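You operate a simulated robot arm through the tools that you are given. There is no shell and no other tool.

The job below is to be done with a simulated robot arm. You get a single attempt, and the scene is never put back.

JOB
Sift a scoop of filler from the white tub into the yellow cup.
Fine: rest the grey sieve on the cup, press the filler through with the purple block, put orange scoop and block back and press the lid on the tub. Set down upright: orange scoop, purple block.

It is judged by the outcome, as a careful person would: the job done as asked, and still so three seconds after it is handed in. It fails if anything else is knocked over, pushed out of place, dropped, spilled or broken. Lids that push on must go on centred and level and be pressed home; caps that screw on are set level and turned clockwise until they are tight.

ROBOT AND FRAMES
A 7-joint arm with a two-finger parallel gripper, fixed in place. Base frame: the origin is at the foot of the arm, x ahead of it, y to its left, z up. Lengths are in mm, angles in rad, forces in N, time in s.
Its first joint turns from -2.601 to 2.601 rad. Payload 3.43 kg.
Tool frame: the origin (TCP) lies between the finger pads and is the grasp point; the fingertips stand 30 mm ahead of it; z points along the fingers, y is the line along which they close. Largest opening 94 mm; finger width 28, thickness 10; the body of the gripper, 50 by 96 mm, starts 55 mm behind the TCP.
Orientation is told as [roll, pitch, yaw] about the base's x, y, z axes, in that order, counted from this pose: with the fingers straight down and closing along the base's y, the tool's x points along the base's -x, its y along +y and its z along -z.

CONTROLS
- The arm moves only by the tool send_rows. Its argument "increments" is a list of rows, each an object (a shift or turn left out is 0, a gripper value left out holds the last) with "dp": the shift along the base's x, y, z in mm, a list of three; "dr": the turn, a rotation vector about the base's x, y, z in rad, a list of three; "gripper": the opening, from 0 (shut) to 1 (fully open). In form: [{"dp": [tx, ty, tz], "dr": [rx, ry, rz], "gripper": gripper}, ...]. A call has 1 to 20 rows; each row is the pose to reach, as a shift and turn from the pose commanded when the call began. Rows are played at 5 a second. More than 50 mm and 0.15 rad between two rows, or a gripper value outside its range, and nothing of the call is played. Where a pose cannot be reached the arm comes as near as it can. A force on the tool above 40 N (or 10 N above the force at the start of the call, whichever is more), or a blocked arm, ends the call early, and 0.2 s more pass. Each finger travels about 45 mm/s and halts on what it meets, pressing with about 25 N; the grip force reading is that of the motor and also rises with nothing between the fingers. The clock runs only during rows and for 0.2 s after the last one: add rows that repeat a pose to give the fingers time. The reply holds the time, the measured pose of the TCP, the force on the tool along the base axes, the opening and the grip force, in the units named above and with some noise, with the torque about the TCP (base axes, N m) and any sound that the robot's microphone picked up.
- Cameras (640 x 400 px; columns grow to the right, rows downward): "scene" is fixed at [60.4, -644.3, 1371.5]; the picture's right is [-0.49, -0.87, 0.00], its down [-0.63, 0.36, -0.69] and it looks along [0.60, -0.34, -0.72] (base axes); focal length 214 px, centre (320, 200). "wrist" rides on the gripper at [76, 14, -102] in the tool frame; the picture's right is [-0.18, 0.98, 0.00], its down [-0.75, -0.14, -0.64] and it looks along [-0.63, -0.12, 0.77] (tool axes); focal length 243 px, centre (320, 200). There is no depth. A picture from a camera that has moved, and an enlarged one, comes with that camera's place and axes in the base frame and with its lens. The place of the scene camera against the robot may be out by one fixed shift of up to 18 mm in any direction.
- capture(camera): a new picture of that camera. It takes no simulated time.
- enlarge(camera, box): a new picture of the part [left, top, right, bottom] of that camera's present view, enlarged. It takes no simulated time.
- job_done(): hands the job in; it is judged then, once.

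Nothing tells you positions but the pictures and the camera data. Unless the task says otherwise, let go and move clear before handing in.

The tools are called by a JSON object that holds its "method" and its "body". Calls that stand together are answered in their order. send_rows: Moves the arm, as the interface text tells. Its arguments: {"type":"object","properties":{"increments":{"type":"array","items":{"type":"object","properties":{"dp":{"type":"array","items":{"type":"number"}},"dr":{"type":"array","items":{"type":"number"}},"gripper":{"type":"number"}}}}},"required":["increments"]} The other tools are called the same way: capture (camera) takes a picture; enlarge (camera, box) takes an enlarged picture of a part of a camera's view; job_done () hands the job in.

At the start:

```text
clock: 0.0
tcp_pos: [306.1, -938.6, 1192.2]
tool_rot: [0.0, 0.0, 0.0]
wrist_force: [0.1, -0.5, 0.2]
torque: [0.0, 0.01, 0.02]
grip_width: 94.0
grasp_force: 0.0
```

scene: 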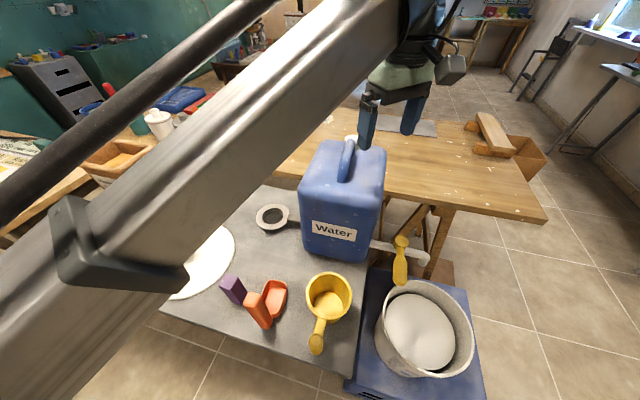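
wrist: 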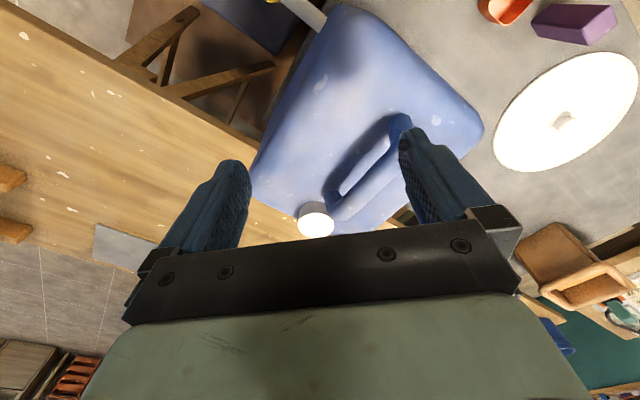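

I see a grey bench with a blue water canister, a yellow handled cup, an orange scoop, a purple block, a sieve (behind/left of the canister), a white lid and a white tub on a blue stand. I'll look closer before moving.

{"method": "enlarge", "body": {"camera": "scene", "box": [160, 180, 360, 380]}}

{"method": "enlarge", "body": {"camera": "scene", "box": [320, 220, 500, 400]}}

{"method": "enlarge", "body": {"camera": "wrist", "box": [320, 0, 640, 200]}}

```text
2.00 times, centred on (260, 280) of scene
camera zoom: at [60.4, -644.3, 1371.5], right [-0.49, -0.87, 0.0], down [-0.63, 0.36, -0.69], along [0.6, -0.34, -0.72], focal length 429 px, centre (440, 40)
```

zoom: 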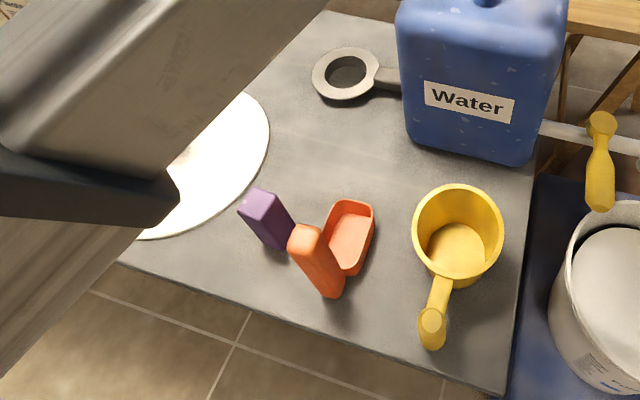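

```text
2.22 times, centred on (410, 310) of scene
camera zoom: at [60.4, -644.3, 1371.5], right [-0.49, -0.87, 0.0], down [-0.63, 0.36, -0.69], along [0.6, -0.34, -0.72], focal length 477 px, centre (120, -44)
```

zoom: 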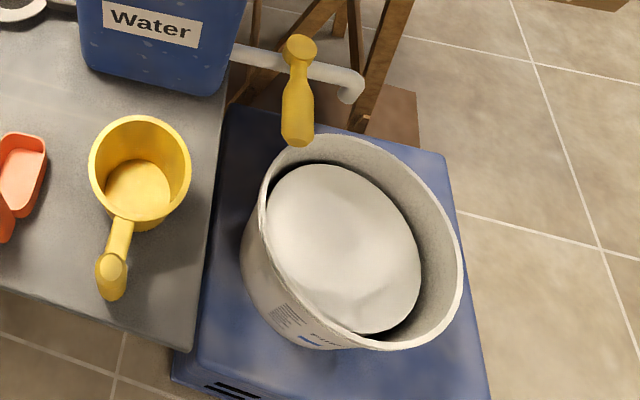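

```text
2.00 times, centred on (480, 100) of wrist
camera zoom: at [229.6, -925.3, 1294.9], right [0.18, 0.98, 0.0], down [0.75, -0.14, 0.64], along [0.63, -0.12, -0.77], focal length 485 px, centre (0, 400)
```

zoom: 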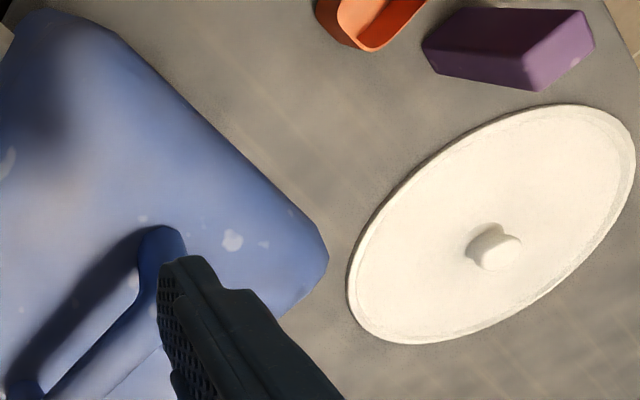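

I have a rough picture: the bench top is at z of about 800, with the cup near (230,-760), the block near (325,-550), the sieve near (550,-730), the tub near (50,-930), and the water can with its tap near (380,-900). Next I'll move the arm up and inward to look with the wrist camera.

{"method": "send_rows", "body": {"increments": [{"dp": [-10, 30, 15]}, {"dp": [-20, 70, 30]}, {"dp": [-30, 110, 40]}, {"dp": [-40, 150, 40]}, {"dp": [-50, 190, 40]}, {"dp": [-56, 230, 40]}, {"dp": [-56, 240, 40]}, {"dp": [-56, 240, 40]}]}}

{"method": "capture", "body": {"camera": "wrist"}}

{"method": "capture", "body": {"camera": "scene"}}

```text
clock: 1.8
tcp_pos: [257.0, -720.2, 1196.3]
tool_rot: [-0.049, -0.013, 0.001]
wrist_force: [0.4, 0.6, 0.0]
torque: [0.02, 0.0, 0.0]
grip_width: 93.9
grasp_force: 0.0
out of reach, approached as far as the arm can: row 3, 4, 5, 6, 7, 8
```

```text
taken
camera wrist: at [177.9, -702.1, 1296.1], right [0.18, 0.98, -0.05], down [0.74, -0.11, 0.66], along [0.64, -0.16, -0.75], focal length 243 px, centre (320, 200)
```

wrist: 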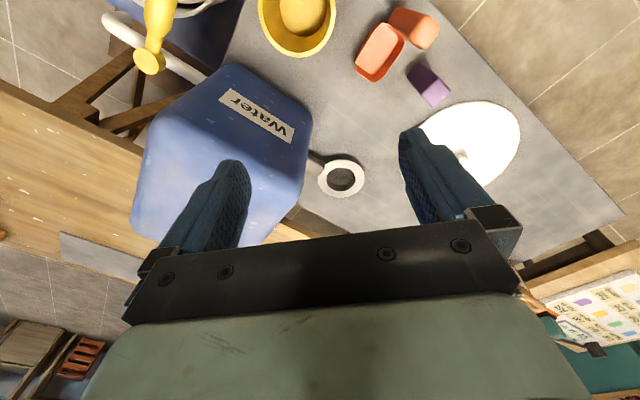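

```text
taken
```

scene: 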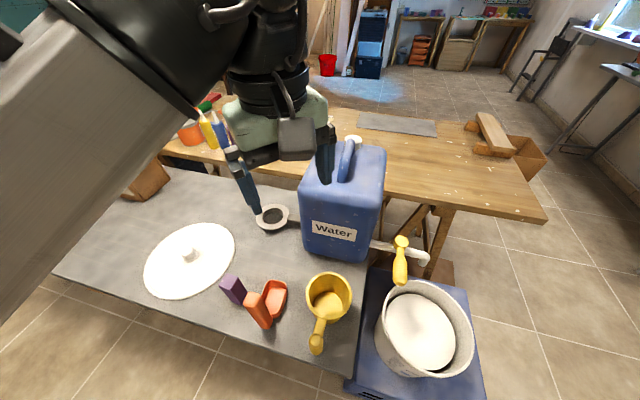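

The arm is near its height limit here, so I'll lower it a little, take views over the bench from several places, and triangulate.

{"method": "send_rows", "body": {"increments": [{"dp": [0, 30, -40]}, {"dp": [0, 60, -80]}, {"dp": [0, 80, -110]}, {"dp": [0, 80, -110]}]}}

{"method": "capture", "body": {"camera": "wrist"}}

```text
clock: 2.8
tcp_pos: [255.2, -643.7, 1087.5]
tool_rot: [-0.051, -0.016, -0.001]
wrist_force: [0.8, 0.1, -0.2]
torque: [0.01, 0.0, 0.03]
grip_width: 93.9
grasp_force: 0.1
```

```text
taken
camera wrist: at [177.5, -625.0, 1186.9], right [0.18, 0.98, -0.05], down [0.74, -0.11, 0.66], along [0.64, -0.16, -0.75], focal length 243 px, centre (320, 200)
```

wrist: 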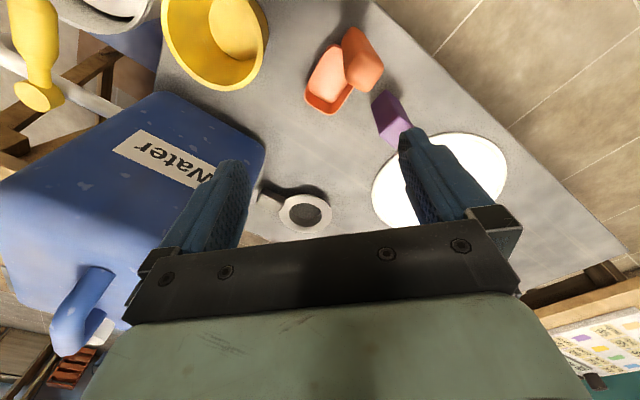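

The bench is clearer now. I'll level the tool, then yaw it to look outward at the cup, tub and can.

{"method": "send_rows", "body": {"increments": [{"dr": [0.051, 0.016, 0]}, {"dr": [0.051, 0.016, 0]}]}}

{"method": "send_rows", "body": {"increments": [{"dr": [0, 0, -0.14]}, {"dr": [0, 0, -0.28]}, {"dr": [0, 0, -0.42]}, {"dr": [0, 0, -0.56]}, {"dr": [0, 0, -0.7]}, {"dr": [0, 0, -0.84]}, {"dr": [0, 0, -0.98]}, {"dr": [0, 0, -1.12]}, {"dr": [0, 0, -1.2]}, {"dr": [0, 0, -1.2]}]}}

{"method": "capture", "body": {"camera": "wrist"}}

```text
clock: 3.4
tcp_pos: [256.4, -643.5, 1086.0]
tool_rot: [0.001, 0.002, -0.002]
wrist_force: [-0.5, -1.4, 0.1]
torque: [0.01, -0.02, 0.01]
grip_width: 94.0
grasp_force: 0.1
```

```text
clock: 5.6
tcp_pos: [255.0, -642.0, 1084.9]
tool_rot: [0.002, 0.002, -1.201]
wrist_force: [0.0, -0.8, -0.2]
torque: [-0.01, 0.01, -0.03]
grip_width: 94.0
grasp_force: 0.0
```

```text
taken
camera wrist: at [240.5, -565.9, 1187.9], right [0.98, 0.18, 0.0], down [0.14, -0.76, 0.64], along [0.12, -0.63, -0.77], focal length 243 px, centre (320, 200)
```

wrist: 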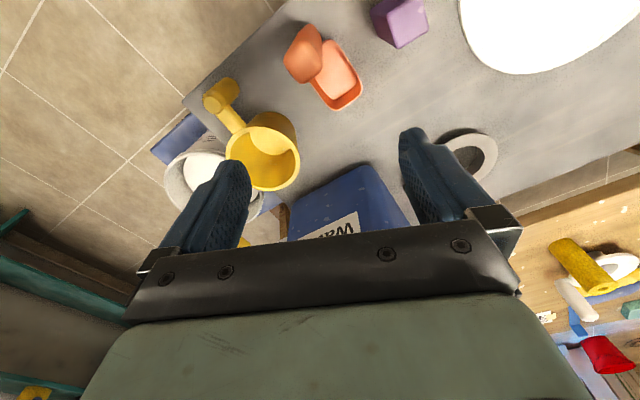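

{"method": "enlarge", "body": {"camera": "wrist", "box": [150, 0, 470, 200]}}

{"method": "enlarge", "body": {"camera": "scene", "box": [130, 200, 370, 350]}}

{"method": "enlarge", "body": {"camera": "scene", "box": [340, 250, 500, 400]}}

```text
2.00 times, centred on (310, 100) of wrist
camera zoom: at [240.5, -565.9, 1187.9], right [0.98, 0.18, 0.0], down [0.14, -0.76, 0.64], along [0.12, -0.63, -0.77], focal length 485 px, centre (340, 400)
```

zoom: 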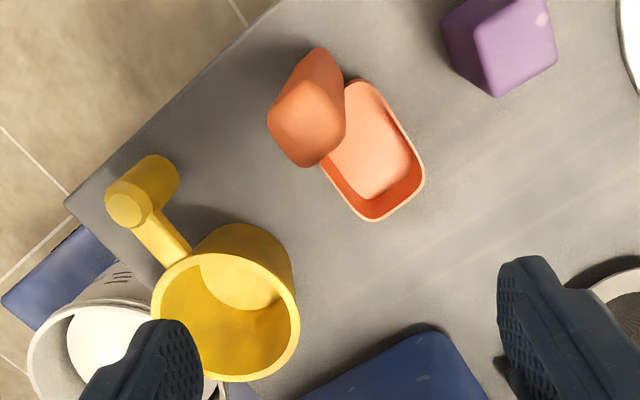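

```text
2.67 times, centred on (250, 275) of scene
camera zoom: at [60.4, -644.3, 1371.5], right [-0.49, -0.87, 0.0], down [-0.63, 0.36, -0.69], along [0.6, -0.34, -0.72], focal length 572 px, centre (507, 0)
```

zoom: 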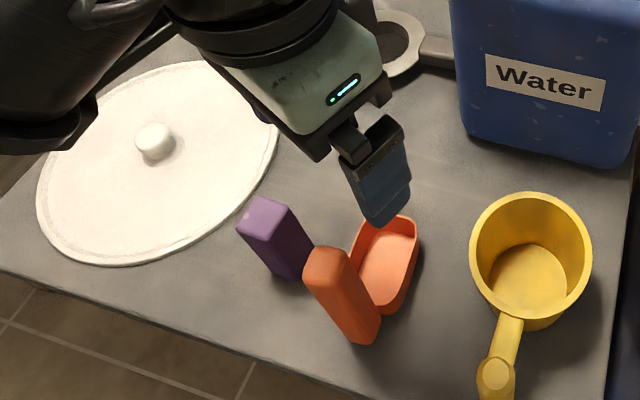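

```text
2.67 times, centred on (420, 325) of scene
camera zoom: at [60.4, -644.3, 1371.5], right [-0.49, -0.87, 0.0], down [-0.63, 0.36, -0.69], along [0.6, -0.34, -0.72], focal length 572 px, centre (53, -133)
```

zoom: 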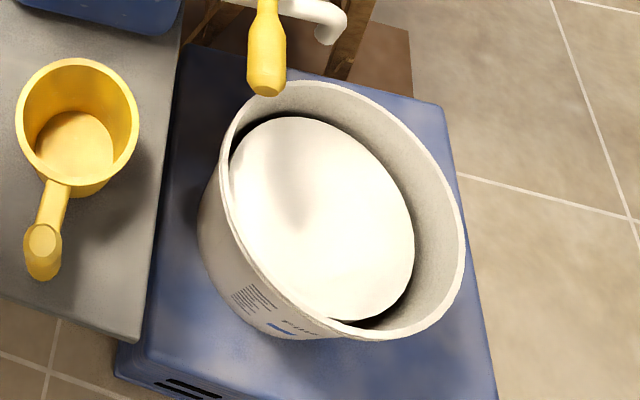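

I'll move closer to the scoop and block, and take two views with a sideways baseline for accurate triangulation.

{"method": "send_rows", "body": {"increments": [{"dp": [0, 40, -25]}, {"dp": [0, 80, -60]}, {"dp": [0, 112, -95]}, {"dp": [0, 112, -125]}, {"dp": [0, 112, -125]}]}}

{"method": "capture", "body": {"camera": "wrist"}}

{"method": "send_rows", "body": {"increments": [{"dp": [40, 0, 0]}, {"dp": [80, 0, 0]}, {"dp": [100, 0, 0]}, {"dp": [100, 0, 0]}]}}

{"method": "capture", "body": {"camera": "wrist"}}

```text
refused: row 2 steps farther than a row can; nothing moved
```

```text
taken
camera wrist: at [240.5, -565.9, 1187.9], right [0.98, 0.18, 0.0], down [0.14, -0.76, 0.64], along [0.12, -0.63, -0.77], focal length 243 px, centre (320, 200)
```

wrist: 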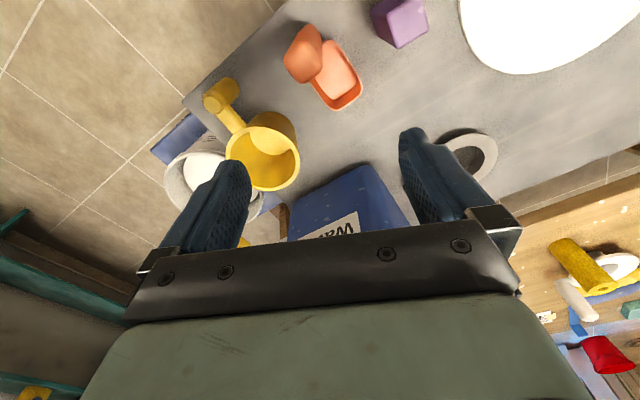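

```text
clock: 6.6
tcp_pos: [357.6, -642.5, 1085.7]
tool_rot: [0.001, 0.001, -1.2]
wrist_force: [-0.4, 0.2, -0.6]
torque: [0.0, -0.01, 0.01]
grip_width: 94.2
grasp_force: 0.1
```

```text
taken
camera wrist: at [340.8, -567.2, 1188.4], right [0.98, 0.18, 0.0], down [0.14, -0.76, 0.64], along [0.12, -0.63, -0.77], focal length 243 px, centre (320, 200)
```

wrist: 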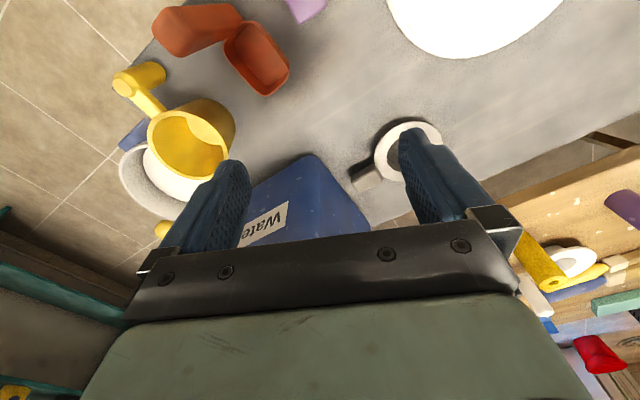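

{"method": "send_rows", "body": {"increments": [{"dp": [-30, 30, -20]}, {"dp": [-60, 60, -40]}, {"dp": [-90, 85, -65]}, {"dp": [-107, 105, -100]}, {"dp": [-107, 112, -125]}, {"dp": [-107, 112, -125]}]}}

{"method": "capture", "body": {"camera": "wrist"}}

{"method": "enlarge", "body": {"camera": "wrist", "box": [200, 0, 520, 200]}}

{"method": "send_rows", "body": {"increments": [{"dp": [40, 0, 0]}, {"dp": [80, 0, 0]}, {"dp": [80, 0, 0]}]}}

{"method": "capture", "body": {"camera": "wrist"}}

{"method": "enlarge", "body": {"camera": "wrist", "box": [100, 0, 420, 200]}}

```text
clock: 8.0
tcp_pos: [251.5, -529.4, 960.6]
tool_rot: [0.003, 0.001, -1.198]
wrist_force: [0.3, 0.1, 0.4]
torque: [-0.01, -0.01, -0.01]
grip_width: 94.1
grasp_force: 0.0
```

```text
taken
camera wrist: at [235.8, -453.9, 1062.8], right [0.98, 0.19, 0.0], down [0.14, -0.75, 0.64], along [0.12, -0.63, -0.77], focal length 243 px, centre (320, 200)
```

wrist: 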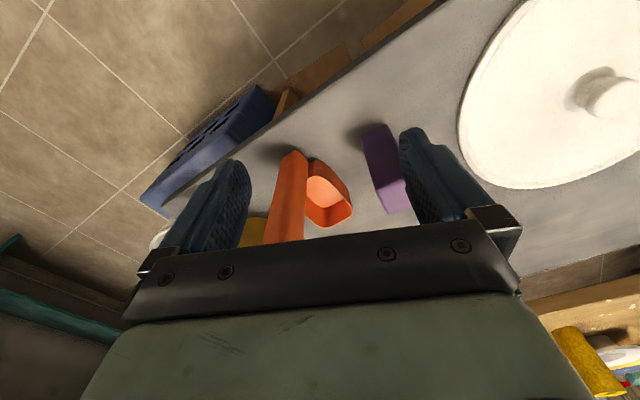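

```text
2.00 times, centred on (360, 100) of wrist
camera zoom: at [235.8, -453.9, 1062.8], right [0.98, 0.19, 0.0], down [0.14, -0.75, 0.64], along [0.12, -0.63, -0.77], focal length 485 px, centre (240, 400)
```

zoom: 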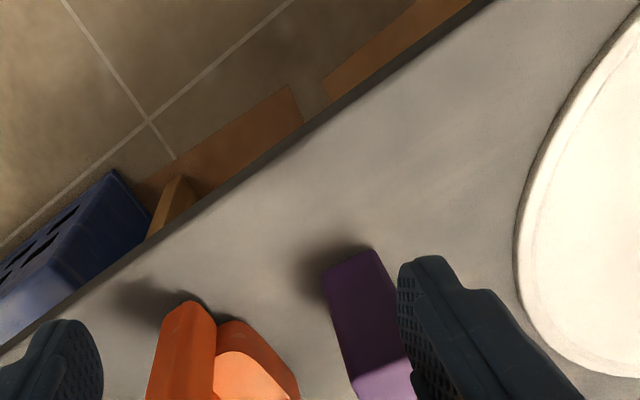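

```text
clock: 8.8
tcp_pos: [330.4, -530.6, 960.4]
tool_rot: [0.001, 0.003, -1.199]
wrist_force: [0.7, 0.2, -0.8]
torque: [-0.02, 0.02, -0.01]
grip_width: 94.1
grasp_force: 0.1
```

```text
taken
camera wrist: at [315.4, -455.2, 1063.1], right [0.98, 0.19, 0.0], down [0.14, -0.76, 0.64], along [0.12, -0.63, -0.77], focal length 243 px, centre (320, 200)
```

wrist: 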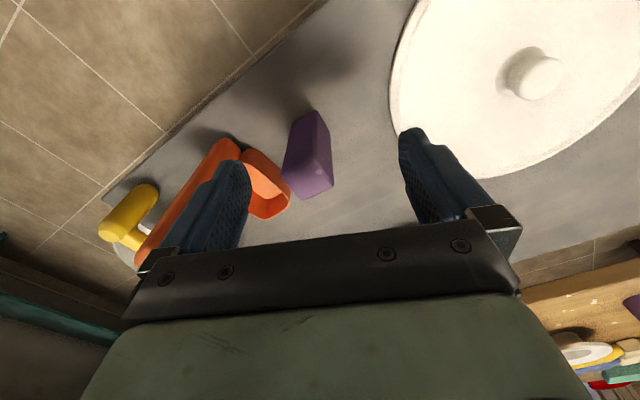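

```text
2.00 times, centred on (260, 100) of wrist
camera zoom: at [315.4, -455.2, 1063.1], right [0.98, 0.19, 0.0], down [0.14, -0.76, 0.64], along [0.12, -0.63, -0.77], focal length 485 px, centre (440, 400)
```

zoom: 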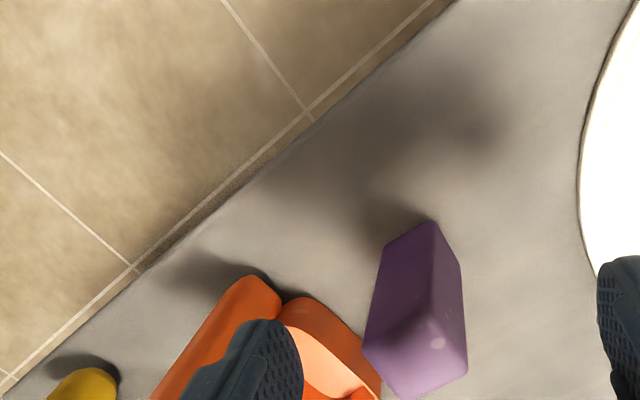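

The bench top works out at z of about 800. The block is roughly 30x30x105 mm, centred near (328,-568) and turned about 43°. Now I'll look at the scoop from above.

{"method": "send_rows", "body": {"increments": [{"dp": [0, 0, 40]}, {"dp": [-25, -30, 50]}, {"dp": [-55, -65, 50]}, {"dp": [-67, -80, 50]}, {"dp": [-67, -80, 50]}]}}

{"method": "capture", "body": {"camera": "wrist"}}

{"method": "enlarge", "body": {"camera": "wrist", "box": [200, 0, 440, 150]}}

```text
clock: 10.0
tcp_pos: [262.0, -607.7, 1009.1]
tool_rot: [0.002, 0.002, -1.198]
wrist_force: [-0.5, 0.7, -0.2]
torque: [0.02, -0.04, 0.01]
grip_width: 94.2
grasp_force: 0.1
```

```text
taken
camera wrist: at [247.5, -533.4, 1112.3], right [0.98, 0.19, 0.0], down [0.14, -0.75, 0.64], along [0.12, -0.63, -0.77], focal length 243 px, centre (320, 200)
```

wrist: 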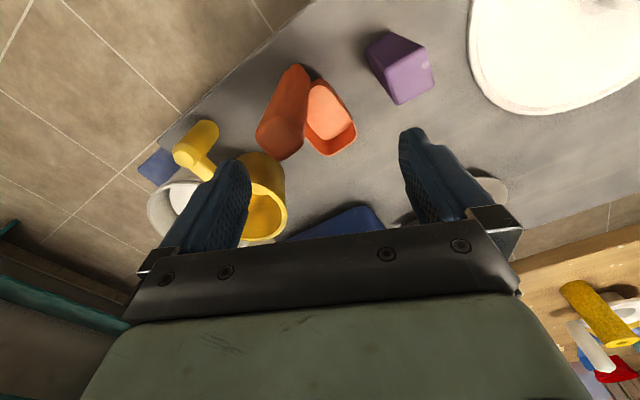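

```text
2.67 times, centred on (320, 75) of wrist
camera zoom: at [247.5, -533.4, 1112.3], right [0.98, 0.19, 0.0], down [0.14, -0.75, 0.64], along [0.12, -0.63, -0.77], focal length 647 px, centre (320, 533)
```

zoom: 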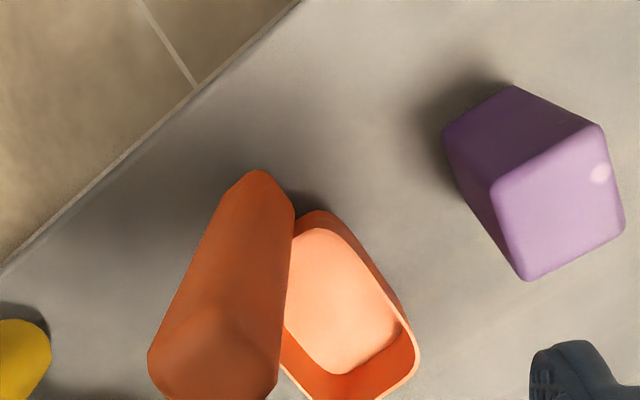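

{"method": "enlarge", "body": {"camera": "wrist", "box": [230, 50, 390, 170]}}

{"method": "enlarge", "body": {"camera": "scene", "box": [210, 250, 310, 350]}}

```text
3.33 times, centred on (310, 110) of wrist
camera zoom: at [247.5, -533.4, 1112.3], right [0.98, 0.19, 0.0], down [0.14, -0.75, 0.64], along [0.12, -0.63, -0.77], focal length 809 px, centre (353, 500)
```

zoom: 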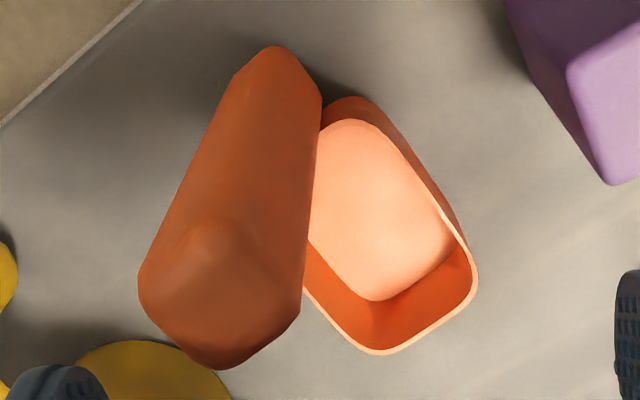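

```text
4.00 times, centred on (260, 300) of scene
camera zoom: at [60.4, -644.3, 1371.5], right [-0.49, -0.87, 0.0], down [-0.63, 0.36, -0.69], along [0.6, -0.34, -0.72], focal length 858 px, centre (560, -200)
```

zoom: 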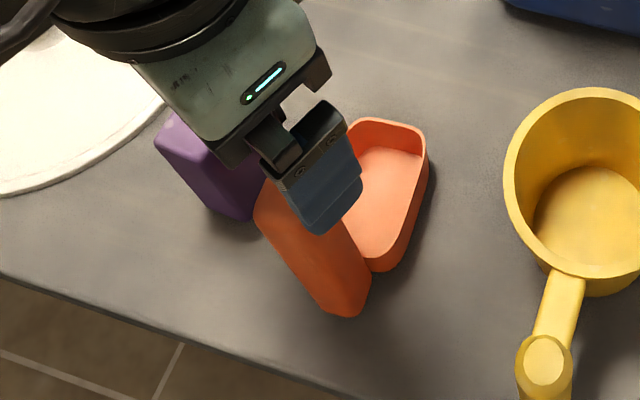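

The scoop has a tall post handle of about 24x21 mm. Its top is near z 957, centred near (234,-612), and the bowl points along -40°. Now I'll look at the cup and tub.

{"method": "send_rows", "body": {"increments": [{"dp": [-25, -40, 5]}, {"dp": [-45, -80, 10]}, {"dp": [-62, -115, 10]}, {"dp": [-67, -125, 10]}, {"dp": [-67, -125, 10]}]}}

{"method": "capture", "body": {"camera": "wrist"}}

{"method": "enlarge", "body": {"camera": "wrist", "box": [230, 20, 420, 160]}}

{"method": "capture", "body": {"camera": "scene"}}

```text
clock: 11.2
tcp_pos: [194.1, -735.4, 1019.3]
tool_rot: [0.002, 0.002, -1.2]
wrist_force: [-0.2, -0.2, -0.5]
torque: [-0.02, 0.01, 0.0]
grip_width: 94.3
grasp_force: 0.0
```

```text
taken
camera wrist: at [179.3, -658.7, 1122.4], right [0.98, 0.19, 0.0], down [0.14, -0.75, 0.64], along [0.12, -0.63, -0.77], focal length 243 px, centre (320, 200)
```

wrist: 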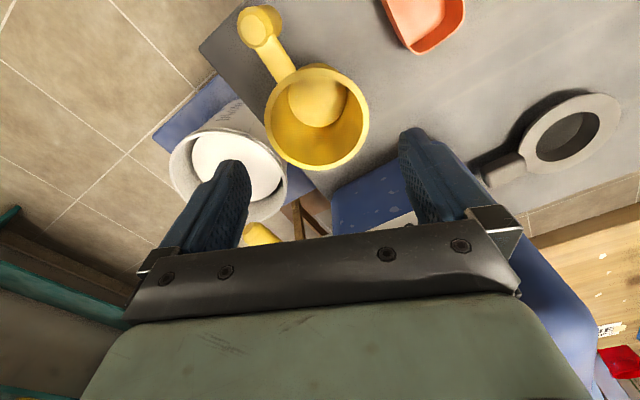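

```text
2.86 times, centred on (325, 90) of wrist
camera zoom: at [179.3, -658.7, 1122.4], right [0.98, 0.19, 0.0], down [0.14, -0.75, 0.64], along [0.12, -0.63, -0.77], focal length 693 px, centre (306, 514)
```

zoom: 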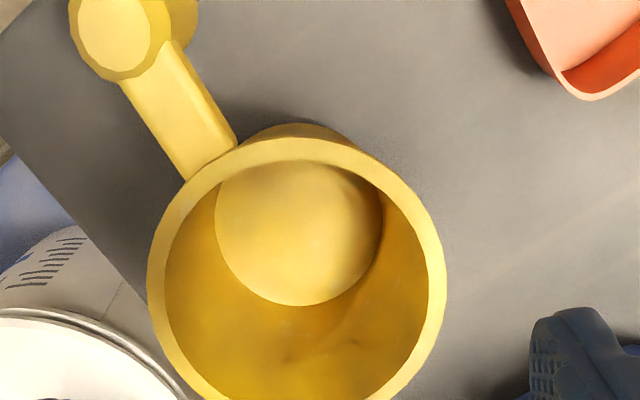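

```text
taken
```

scene: 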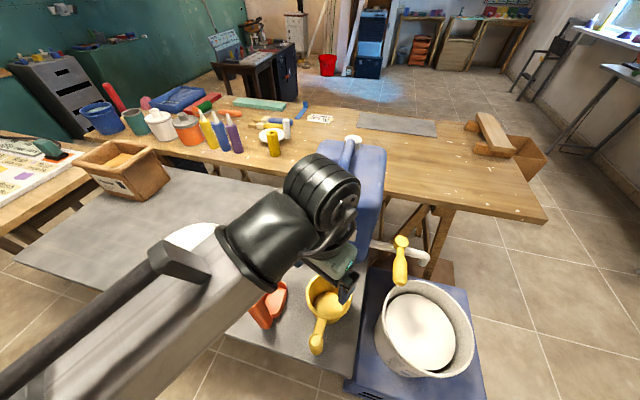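

The cup rim is about 103 mm across, centred near (194,-750) at z of about 885, with its handle pointing toward the base. The tub rim is near (52,-957) at z of about 724, on a lower crate. The can's tap lever seems to overhang the tub, so I'll look at the tub and tap more closely.

{"method": "send_rows", "body": {"increments": [{"dp": [-35, -5, 5], "dr": [0, 0, -0.1]}, {"dp": [-70, -10, 10], "dr": [0, 0, -0.2]}, {"dp": [-100, -30, 20], "dr": [0, 0, -0.3]}, {"dp": [-114, -60, 20], "dr": [0, 0, -0.32]}, {"dp": [-114, -60, 20], "dr": [0, 0, -0.32]}]}}

{"method": "capture", "body": {"camera": "wrist"}}

{"method": "capture", "body": {"camera": "scene"}}

```text
clock: 12.4
tcp_pos: [80.4, -794.6, 1040.4]
tool_rot: [0.001, 0.002, -1.521]
wrist_force: [0.2, -0.2, 0.3]
torque: [0.0, -0.01, 0.01]
grip_width: 93.8
grasp_force: 0.0
```

```text
taken
camera wrist: at [90.3, -718.5, 1142.1], right [0.99, -0.13, 0.0], down [-0.1, -0.76, 0.64], along [-0.09, -0.63, -0.77], focal length 243 px, centre (320, 200)
```

wrist: 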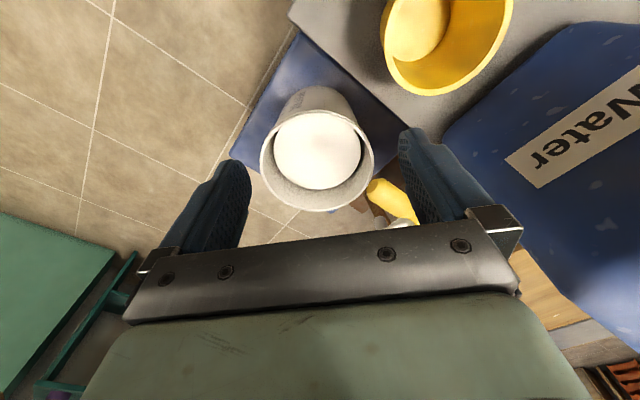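

```text
taken
```

scene: 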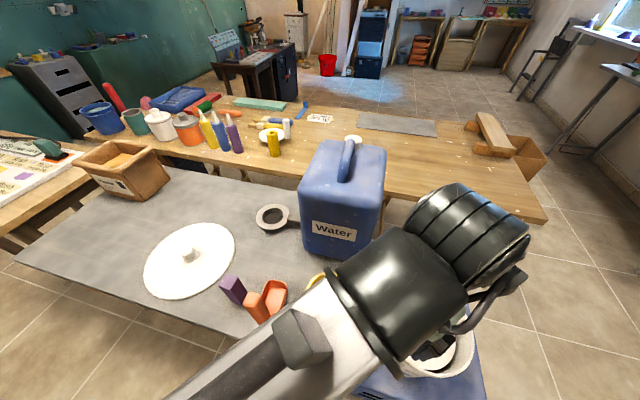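

{"method": "enlarge", "body": {"camera": "wrist", "box": [230, 70, 430, 240]}}

{"method": "enlarge", "body": {"camera": "scene", "box": [120, 180, 340, 330]}}

```text
2.35 times, centred on (330, 155) of wrist
camera zoom: at [90.3, -718.5, 1142.1], right [0.99, -0.13, 0.0], down [-0.1, -0.76, 0.64], along [-0.09, -0.63, -0.77], focal length 571 px, centre (296, 306)
```

zoom: 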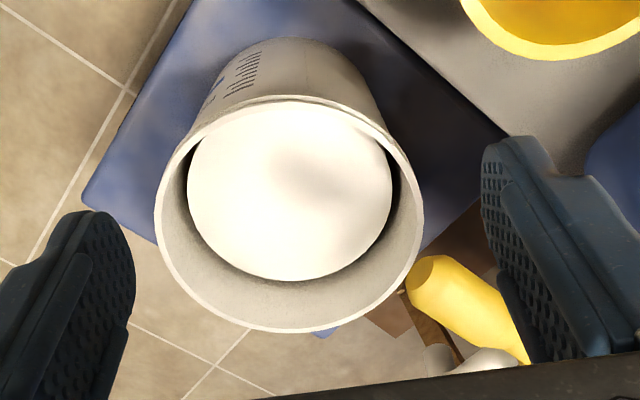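

```text
2.67 times, centred on (230, 255) of scene
camera zoom: at [60.4, -644.3, 1371.5], right [-0.49, -0.87, 0.0], down [-0.63, 0.36, -0.69], along [0.6, -0.34, -0.72], focal length 572 px, centre (560, 53)
```

zoom: 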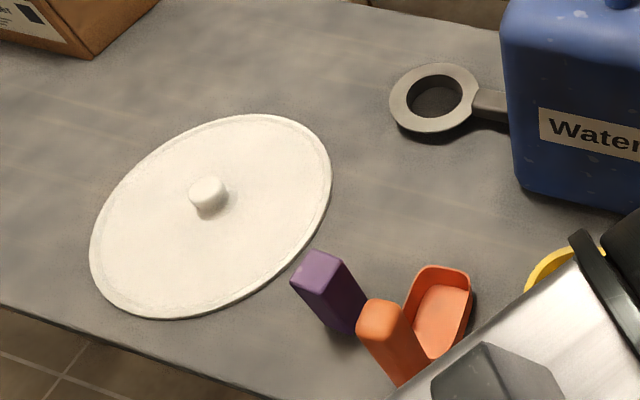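

The tub rim is about 229 mm across near (51,-963). The tap lever sits at z of about 950 and its end, near (128,-870), is roughly over the tub edge, so the lid must come in below it. I'll take a closer look into the tub.

{"method": "send_rows", "body": {"increments": [{"dp": [-30, -10, -20]}, {"dp": [-60, -40, -40]}, {"dp": [-65, -75, -70]}, {"dp": [-65, -75, -80]}, {"dp": [-65, -75, -80]}]}}

{"method": "capture", "body": {"camera": "wrist"}}

{"method": "enlarge", "body": {"camera": "wrist", "box": [250, 50, 450, 230]}}

```text
clock: 13.6
tcp_pos: [14.4, -871.3, 959.9]
tool_rot: [0.003, 0.002, -1.521]
wrist_force: [-0.4, -0.3, -0.1]
torque: [0.03, 0.02, 0.01]
grip_width: 93.9
grasp_force: 0.0
```

```text
taken
camera wrist: at [24.7, -795.2, 1063.0], right [0.99, -0.13, 0.0], down [-0.1, -0.76, 0.64], along [-0.08, -0.64, -0.77], focal length 243 px, centre (320, 200)
```

wrist: 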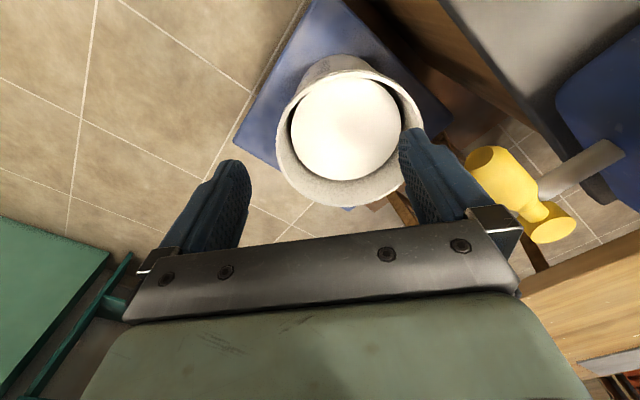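

```text
2.22 times, centred on (350, 140) of wrist
camera zoom: at [24.7, -795.2, 1063.0], right [0.99, -0.13, 0.0], down [-0.1, -0.76, 0.64], along [-0.08, -0.64, -0.77], focal length 539 px, centre (253, 333)
```

zoom: 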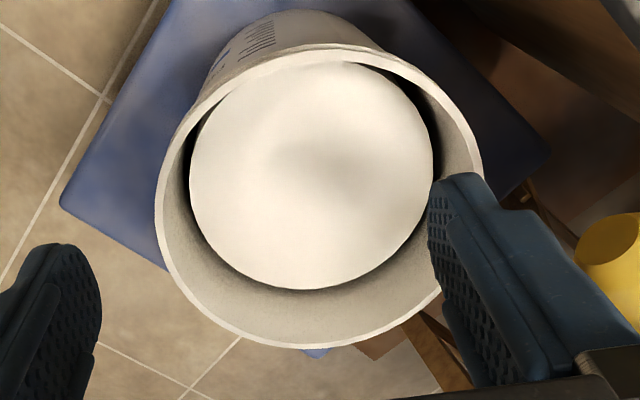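

{"method": "send_rows", "body": {"increments": [{"dp": [-30, 20, 10]}, {"dp": [-64, 41, 20]}, {"dp": [-64, 41, 20]}]}}

{"method": "enlarge", "body": {"camera": "wrist", "box": [260, 40, 460, 240]}}

{"method": "send_rows", "body": {"increments": [{"dp": [45, 0, 0]}, {"dp": [90, 0, 0]}, {"dp": [140, 0, 0]}, {"dp": [140, 0, 0]}]}}

{"method": "enlarge", "body": {"camera": "wrist", "box": [180, 40, 380, 240]}}

{"method": "capture", "body": {"camera": "wrist"}}

```text
clock: 14.4
tcp_pos: [-46.0, -826.9, 981.6]
tool_rot: [0.004, 0.004, -1.519]
wrist_force: [0.1, -0.1, -0.4]
torque: [-0.04, -0.01, 0.0]
grip_width: 94.0
grasp_force: 0.1
```

```text
2.00 times, centred on (360, 140) of wrist
camera zoom: at [-36.6, -751.9, 1085.0], right [0.99, -0.13, 0.0], down [-0.1, -0.76, 0.64], along [-0.08, -0.63, -0.77], focal length 485 px, centre (240, 320)
```

zoom: 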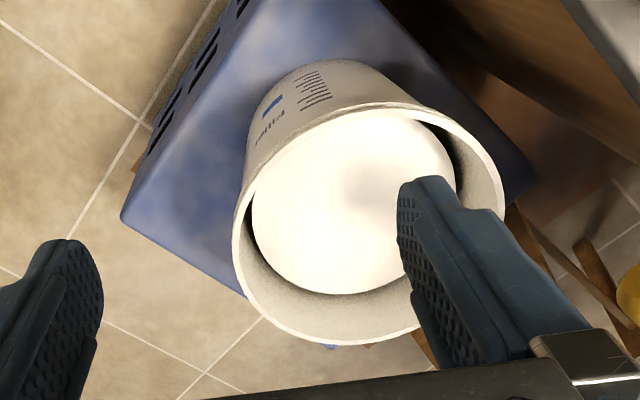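

```text
clock: 15.4
tcp_pos: [93.0, -829.2, 981.2]
tool_rot: [0.003, 0.001, -1.518]
wrist_force: [0.2, 0.1, 0.2]
torque: [0.03, 0.03, 0.04]
grip_width: 93.8
grasp_force: 0.1
```

```text
2.00 times, centred on (280, 140) of wrist
camera zoom: at [102.9, -753.5, 1084.5], right [0.99, -0.13, 0.0], down [-0.1, -0.76, 0.64], along [-0.09, -0.63, -0.77], focal length 485 px, centre (400, 320)
```

zoom: 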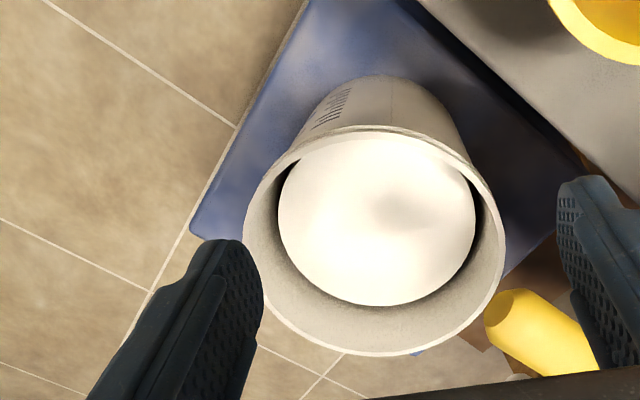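

```text
taken
camera wrist: at [102.9, -753.5, 1084.5], right [0.99, -0.13, 0.0], down [-0.1, -0.76, 0.64], along [-0.09, -0.63, -0.77], focal length 243 px, centre (320, 200)
```

wrist: 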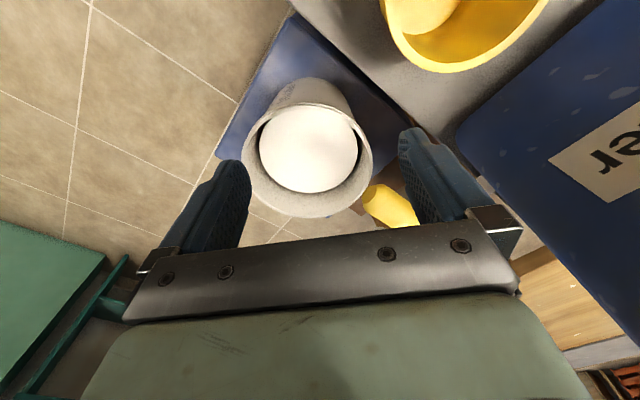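

The tub centre now works out near (48,-988), with the rim at about z 700–715 and about 240 mm across, which is close to the reach limit. Next I'll look at the sieve and the lid.

{"method": "send_rows", "body": {"increments": [{"dp": [20, 35, 20], "dr": [0, 0, 0.06]}, {"dp": [40, 75, 40], "dr": [0, 0, 0.12]}, {"dp": [65, 115, 55], "dr": [0, 0, 0.18]}, {"dp": [100, 150, 55], "dr": [0, 0, 0.25]}, {"dp": [140, 175, 55], "dr": [0, 0, 0.32]}, {"dp": [185, 190, 55], "dr": [0, 0, 0.39]}, {"dp": [230, 195, 55], "dr": [0, 0, 0.46]}, {"dp": [278, 195, 55], "dr": [0, 0, 0.52]}, {"dp": [325, 195, 50], "dr": [0, 0, 0.57]}, {"dp": [360, 195, 40], "dr": [0, 0, 0.59]}, {"dp": [390, 190, 30], "dr": [0, 0, 0.59]}, {"dp": [390, 190, 30], "dr": [0, 0, 0.59]}]}}

{"method": "capture", "body": {"camera": "wrist"}}

{"method": "enlarge", "body": {"camera": "wrist", "box": [200, 20, 440, 220]}}

```text
clock: 18.0
tcp_pos: [482.5, -636.6, 1008.0]
tool_rot: [0.001, 0.002, -0.928]
wrist_force: [-0.2, 0.4, 0.2]
torque: [0.01, 0.02, -0.02]
grip_width: 93.8
grasp_force: 0.1
```

```text
taken
camera wrist: at [447.7, -568.5, 1110.8], right [0.9, 0.44, 0.0], down [0.34, -0.69, 0.64], along [0.28, -0.57, -0.77], focal length 243 px, centre (320, 200)
```

wrist: 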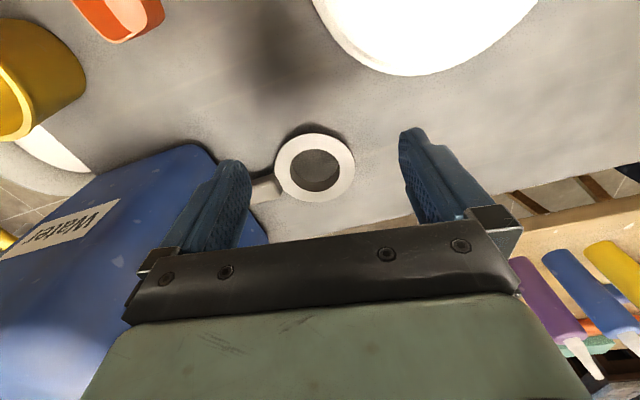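

```text
2.00 times, centred on (320, 120) of wrist
camera zoom: at [447.7, -568.5, 1110.8], right [0.9, 0.44, 0.0], down [0.34, -0.69, 0.64], along [0.28, -0.57, -0.77], focal length 485 px, centre (320, 360)
```

zoom: 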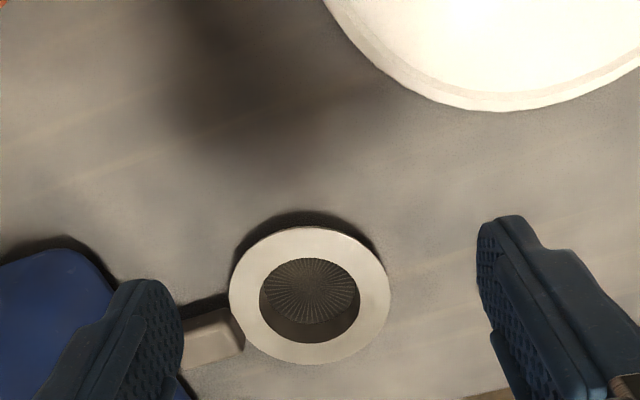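

{"method": "enlarge", "body": {"camera": "scene", "box": [240, 190, 330, 260]}}

{"method": "send_rows", "body": {"increments": [{"dp": [-20, 10, 0], "dr": [0, 0, -0.14]}, {"dp": [-40, 15, 0], "dr": [0, 0, -0.28]}, {"dp": [-60, 20, 0], "dr": [0, 0, -0.3]}, {"dp": [-60, 20, 0], "dr": [0, 0, -0.3]}]}}

{"method": "capture", "body": {"camera": "wrist"}}

```text
5.71 times, centred on (285, 225) of scene
camera zoom: at [60.4, -644.3, 1371.5], right [-0.49, -0.87, 0.0], down [-0.63, 0.36, -0.69], along [0.6, -0.34, -0.72], focal length 1226 px, centre (520, 57)
```

zoom: 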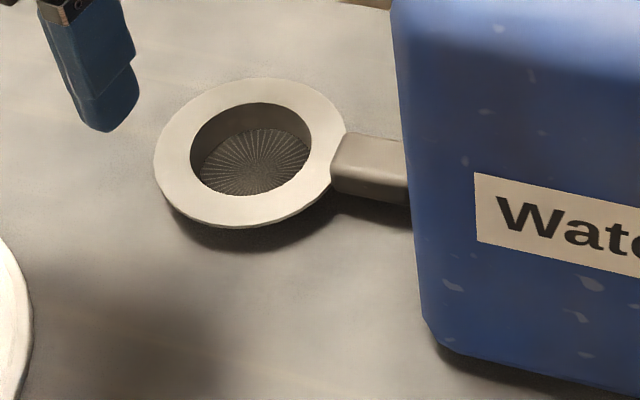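

```text
clock: 19.0
tcp_pos: [422.1, -619.0, 1010.2]
tool_rot: [0.001, 0.002, -1.232]
wrist_force: [0.8, -0.5, -1.0]
torque: [-0.02, 0.02, -0.01]
grip_width: 94.2
grasp_force: 0.0
```

```text
taken
camera wrist: at [410.0, -543.6, 1112.7], right [0.99, 0.15, 0.0], down [0.12, -0.76, 0.64], along [0.1, -0.63, -0.77], focal length 243 px, centre (320, 200)
```

wrist: 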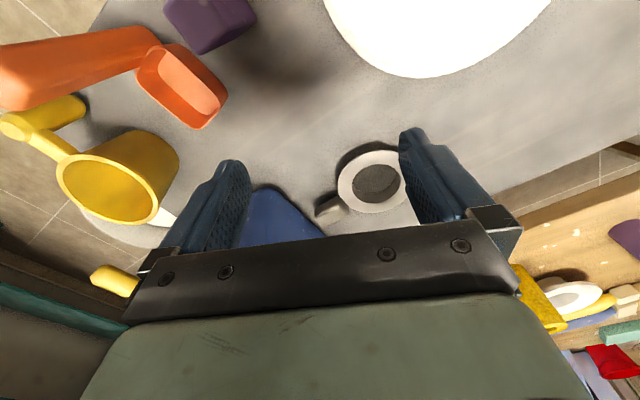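

{"method": "enlarge", "body": {"camera": "wrist", "box": [250, 120, 430, 240]}}

{"method": "send_rows", "body": {"increments": [{"dp": [-20, 0, 10], "dr": [0, 0, 0.1]}, {"dp": [-30, -10, 40], "dr": [0, 0, 0.2]}, {"dp": [-30, -10, 80], "dr": [0, 0, 0.3]}, {"dp": [-30, -10, 110], "dr": [0, 0, 0.4]}, {"dp": [-30, -10, 110], "dr": [0, 0, 0.4]}]}}

{"method": "capture", "body": {"camera": "wrist"}}

```text
3.33 times, centred on (340, 180) of wrist
camera zoom: at [410.0, -543.6, 1112.7], right [0.99, 0.15, 0.0], down [0.12, -0.76, 0.64], along [0.1, -0.63, -0.77], focal length 809 px, centre (253, 267)
```

zoom: 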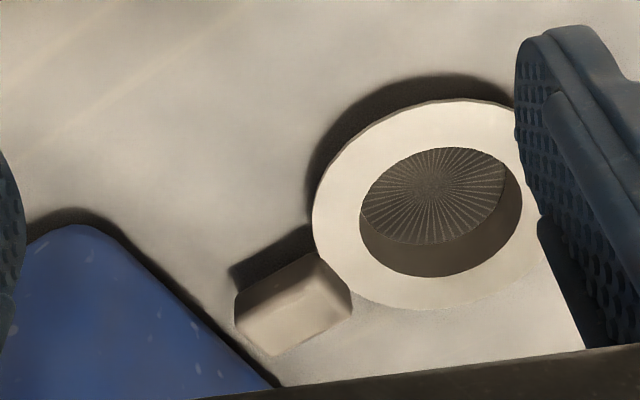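

```text
clock: 20.2
tcp_pos: [394.0, -629.9, 1119.5]
tool_rot: [0.0, -0.006, -0.833]
wrist_force: [3.0, -5.8, -12.4]
torque: [-0.09, -0.08, -0.01]
grip_width: 94.0
grasp_force: 0.0
stopped in row 5: the force on the tool passed its limit at 42 N (the readings are from after the stop); the commanded pose is now the measured one
```

```text
taken
camera wrist: at [352.0, -563.8, 1222.2], right [0.85, 0.53, 0.0], down [0.4, -0.65, 0.65], along [0.34, -0.55, -0.76], focal length 243 px, centre (320, 200)
```

wrist: 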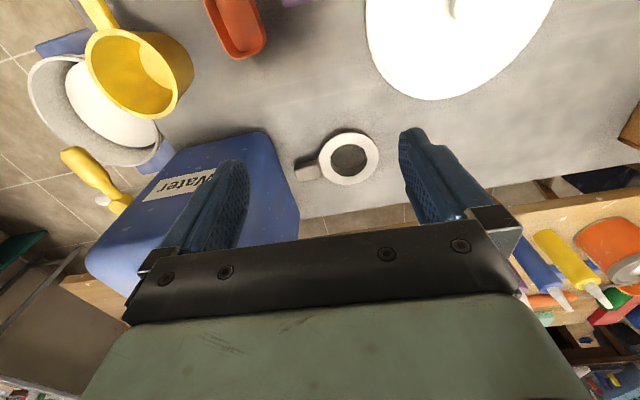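

The call stopped on a force spike, so I'll check the scene for any contact.

{"method": "capture", "body": {"camera": "scene"}}

{"method": "send_rows", "body": {"increments": [{"dp": [0, 0, 0]}, {"dp": [0, 0, 0]}]}}

```text
taken
```

scene: 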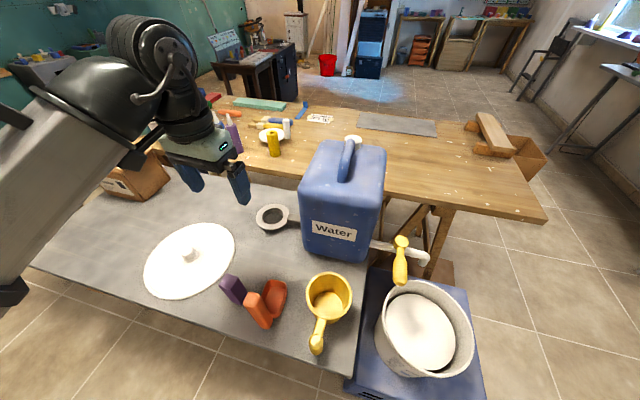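

```text
clock: 20.8
tcp_pos: [394.3, -629.2, 1119.8]
tool_rot: [0.0, -0.004, -0.832]
wrist_force: [4.1, -8.4, -18.9]
torque: [-0.35, -0.2, 0.01]
grip_width: 93.9
grasp_force: 0.0
```

{"method": "send_rows", "body": {"increments": [{"dp": [0, 5, -25]}, {"dp": [0, 10, -50]}, {"dp": [0, 10, -50]}]}}

{"method": "capture", "body": {"camera": "wrist"}}

```text
clock: 21.6
tcp_pos: [394.7, -619.8, 1069.5]
tool_rot: [0.002, -0.004, -0.833]
wrist_force: [-0.1, 0.6, 0.3]
torque: [-0.03, -0.03, 0.02]
grip_width: 93.8
grasp_force: 0.0
```

```text
taken
camera wrist: at [352.3, -553.9, 1171.3], right [0.85, 0.53, 0.0], down [0.4, -0.65, 0.64], along [0.34, -0.55, -0.76], focal length 243 px, centre (320, 200)
```

wrist: 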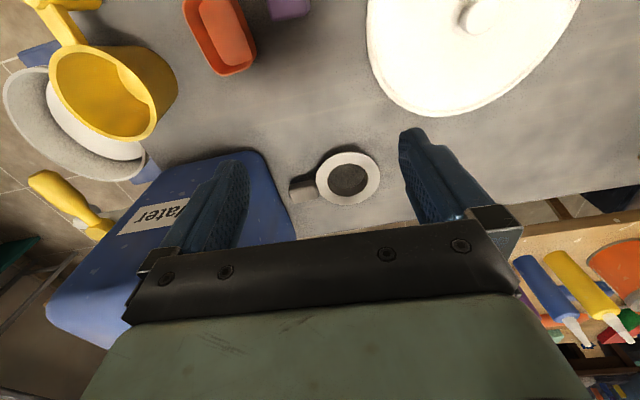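

The force vanished after lowering, so that was the arm's own high-z limit and not a contact. Nothing in the scene has moved. I'll stay below z of about 1080, and take an enlarged scene view of the tub to pin its height.

{"method": "enlarge", "body": {"camera": "scene", "box": [360, 265, 500, 395]}}

{"method": "enlarge", "body": {"camera": "scene", "box": [130, 205, 310, 335]}}

{"method": "enlarge", "body": {"camera": "scene", "box": [280, 120, 440, 290]}}

```text
3.08 times, centred on (430, 330) of scene
camera zoom: at [60.4, -644.3, 1371.5], right [-0.49, -0.87, 0.0], down [-0.63, 0.36, -0.69], along [0.6, -0.34, -0.72], focal length 660 px, centre (-18, -200)
```

zoom: 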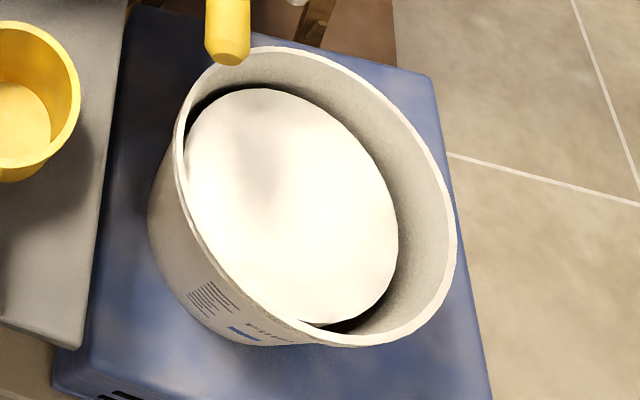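

```text
3.08 times, centred on (220, 270) of scene
camera zoom: at [60.4, -644.3, 1371.5], right [-0.49, -0.87, 0.0], down [-0.63, 0.36, -0.69], along [0.6, -0.34, -0.72], focal length 660 px, centre (628, -15)
```

zoom: 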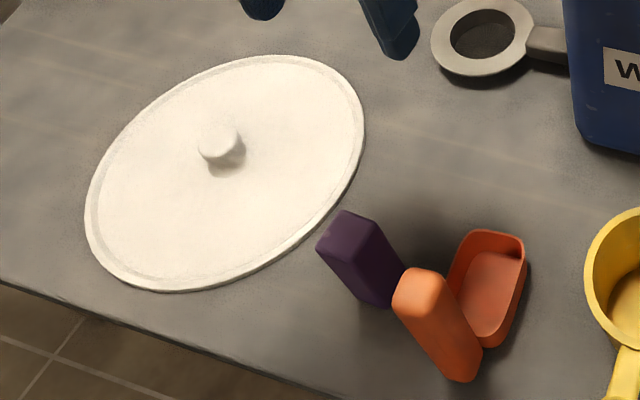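

```text
2.35 times, centred on (360, 205) of scene
camera zoom: at [60.4, -644.3, 1371.5], right [-0.49, -0.87, 0.0], down [-0.63, 0.36, -0.69], along [0.6, -0.34, -0.72], focal length 505 px, centre (226, 188)
```

zoom: 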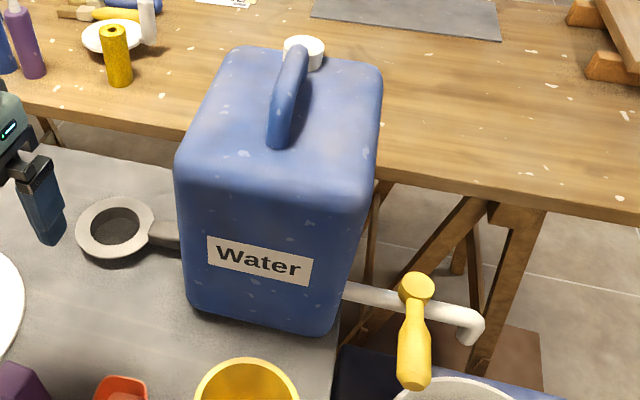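

Scene and wrist views agree on the tub to within about 10 mm, and I'll refine that before placing the lid. First the sieve: its handle end is only about 7 mm from the can, so I'll slide it clear by its opening and then regrip it by the handle. I'll take a closer look for exact placement.

{"method": "send_rows", "body": {"increments": [{"dp": [30, -5, -30], "dr": [0, 0, -0.05]}, {"dp": [60, -15, -60], "dr": [0, 0, -0.1]}, {"dp": [80, -25, -100], "dr": [0, 0, -0.15]}, {"dp": [85, -30, -140], "dr": [0, 0, -0.2]}, {"dp": [85, -30, -140], "dr": [0, 0, -0.2]}]}}

{"method": "capture", "body": {"camera": "wrist"}}

{"method": "enlarge", "body": {"camera": "wrist", "box": [230, 100, 410, 230]}}

{"method": "send_rows", "body": {"increments": [{"dp": [30, 20, 0]}, {"dp": [60, 40, 0]}, {"dp": [60, 40, 0]}]}}

{"method": "enlarge", "body": {"camera": "wrist", "box": [230, 100, 410, 230]}}

```text
clock: 22.8
tcp_pos: [477.2, -647.1, 929.8]
tool_rot: [0.0, -0.003, -1.033]
wrist_force: [-0.6, 0.6, 0.5]
torque: [0.0, -0.05, 0.01]
grip_width: 93.7
grasp_force: 0.0
```

```text
taken
camera wrist: at [450.5, -575.7, 1031.9], right [0.94, 0.35, 0.0], down [0.26, -0.72, 0.64], along [0.22, -0.6, -0.76], focal length 243 px, centre (320, 200)
```

wrist: 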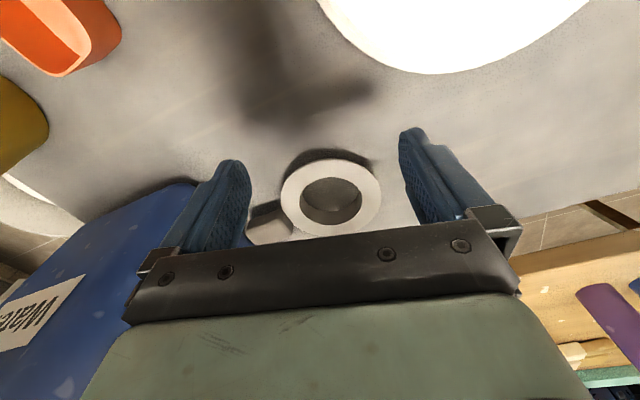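

```text
3.08 times, centred on (320, 165) of wrist
camera zoom: at [450.5, -575.7, 1031.9], right [0.94, 0.35, 0.0], down [0.26, -0.72, 0.64], along [0.22, -0.6, -0.76], focal length 746 px, centre (320, 308)
```

zoom: 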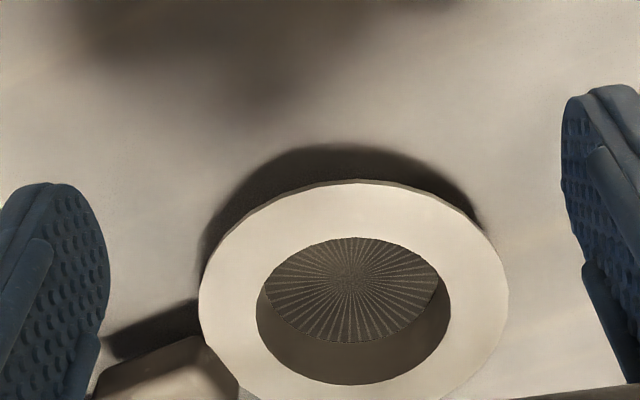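

```text
clock: 23.6
tcp_pos: [539.6, -606.1, 929.9]
tool_rot: [-0.001, -0.003, -1.034]
wrist_force: [-0.3, -0.5, 0.9]
torque: [-0.02, 0.03, 0.05]
grip_width: 93.9
grasp_force: 0.1
```

```text
3.08 times, centred on (320, 165) of wrist
camera zoom: at [511.3, -534.2, 1031.5], right [0.94, 0.35, 0.0], down [0.26, -0.72, 0.64], along [0.22, -0.6, -0.76], focal length 746 px, centre (320, 308)
```

zoom: 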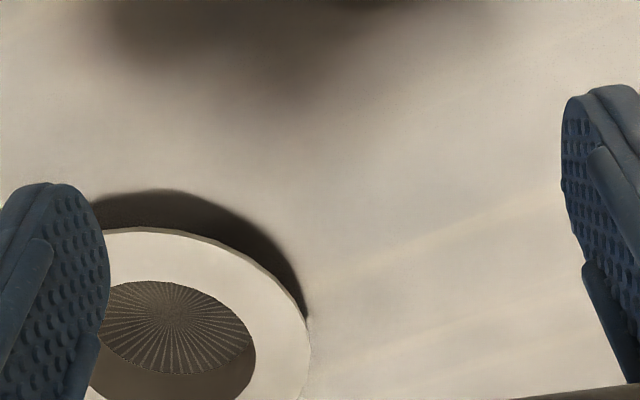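

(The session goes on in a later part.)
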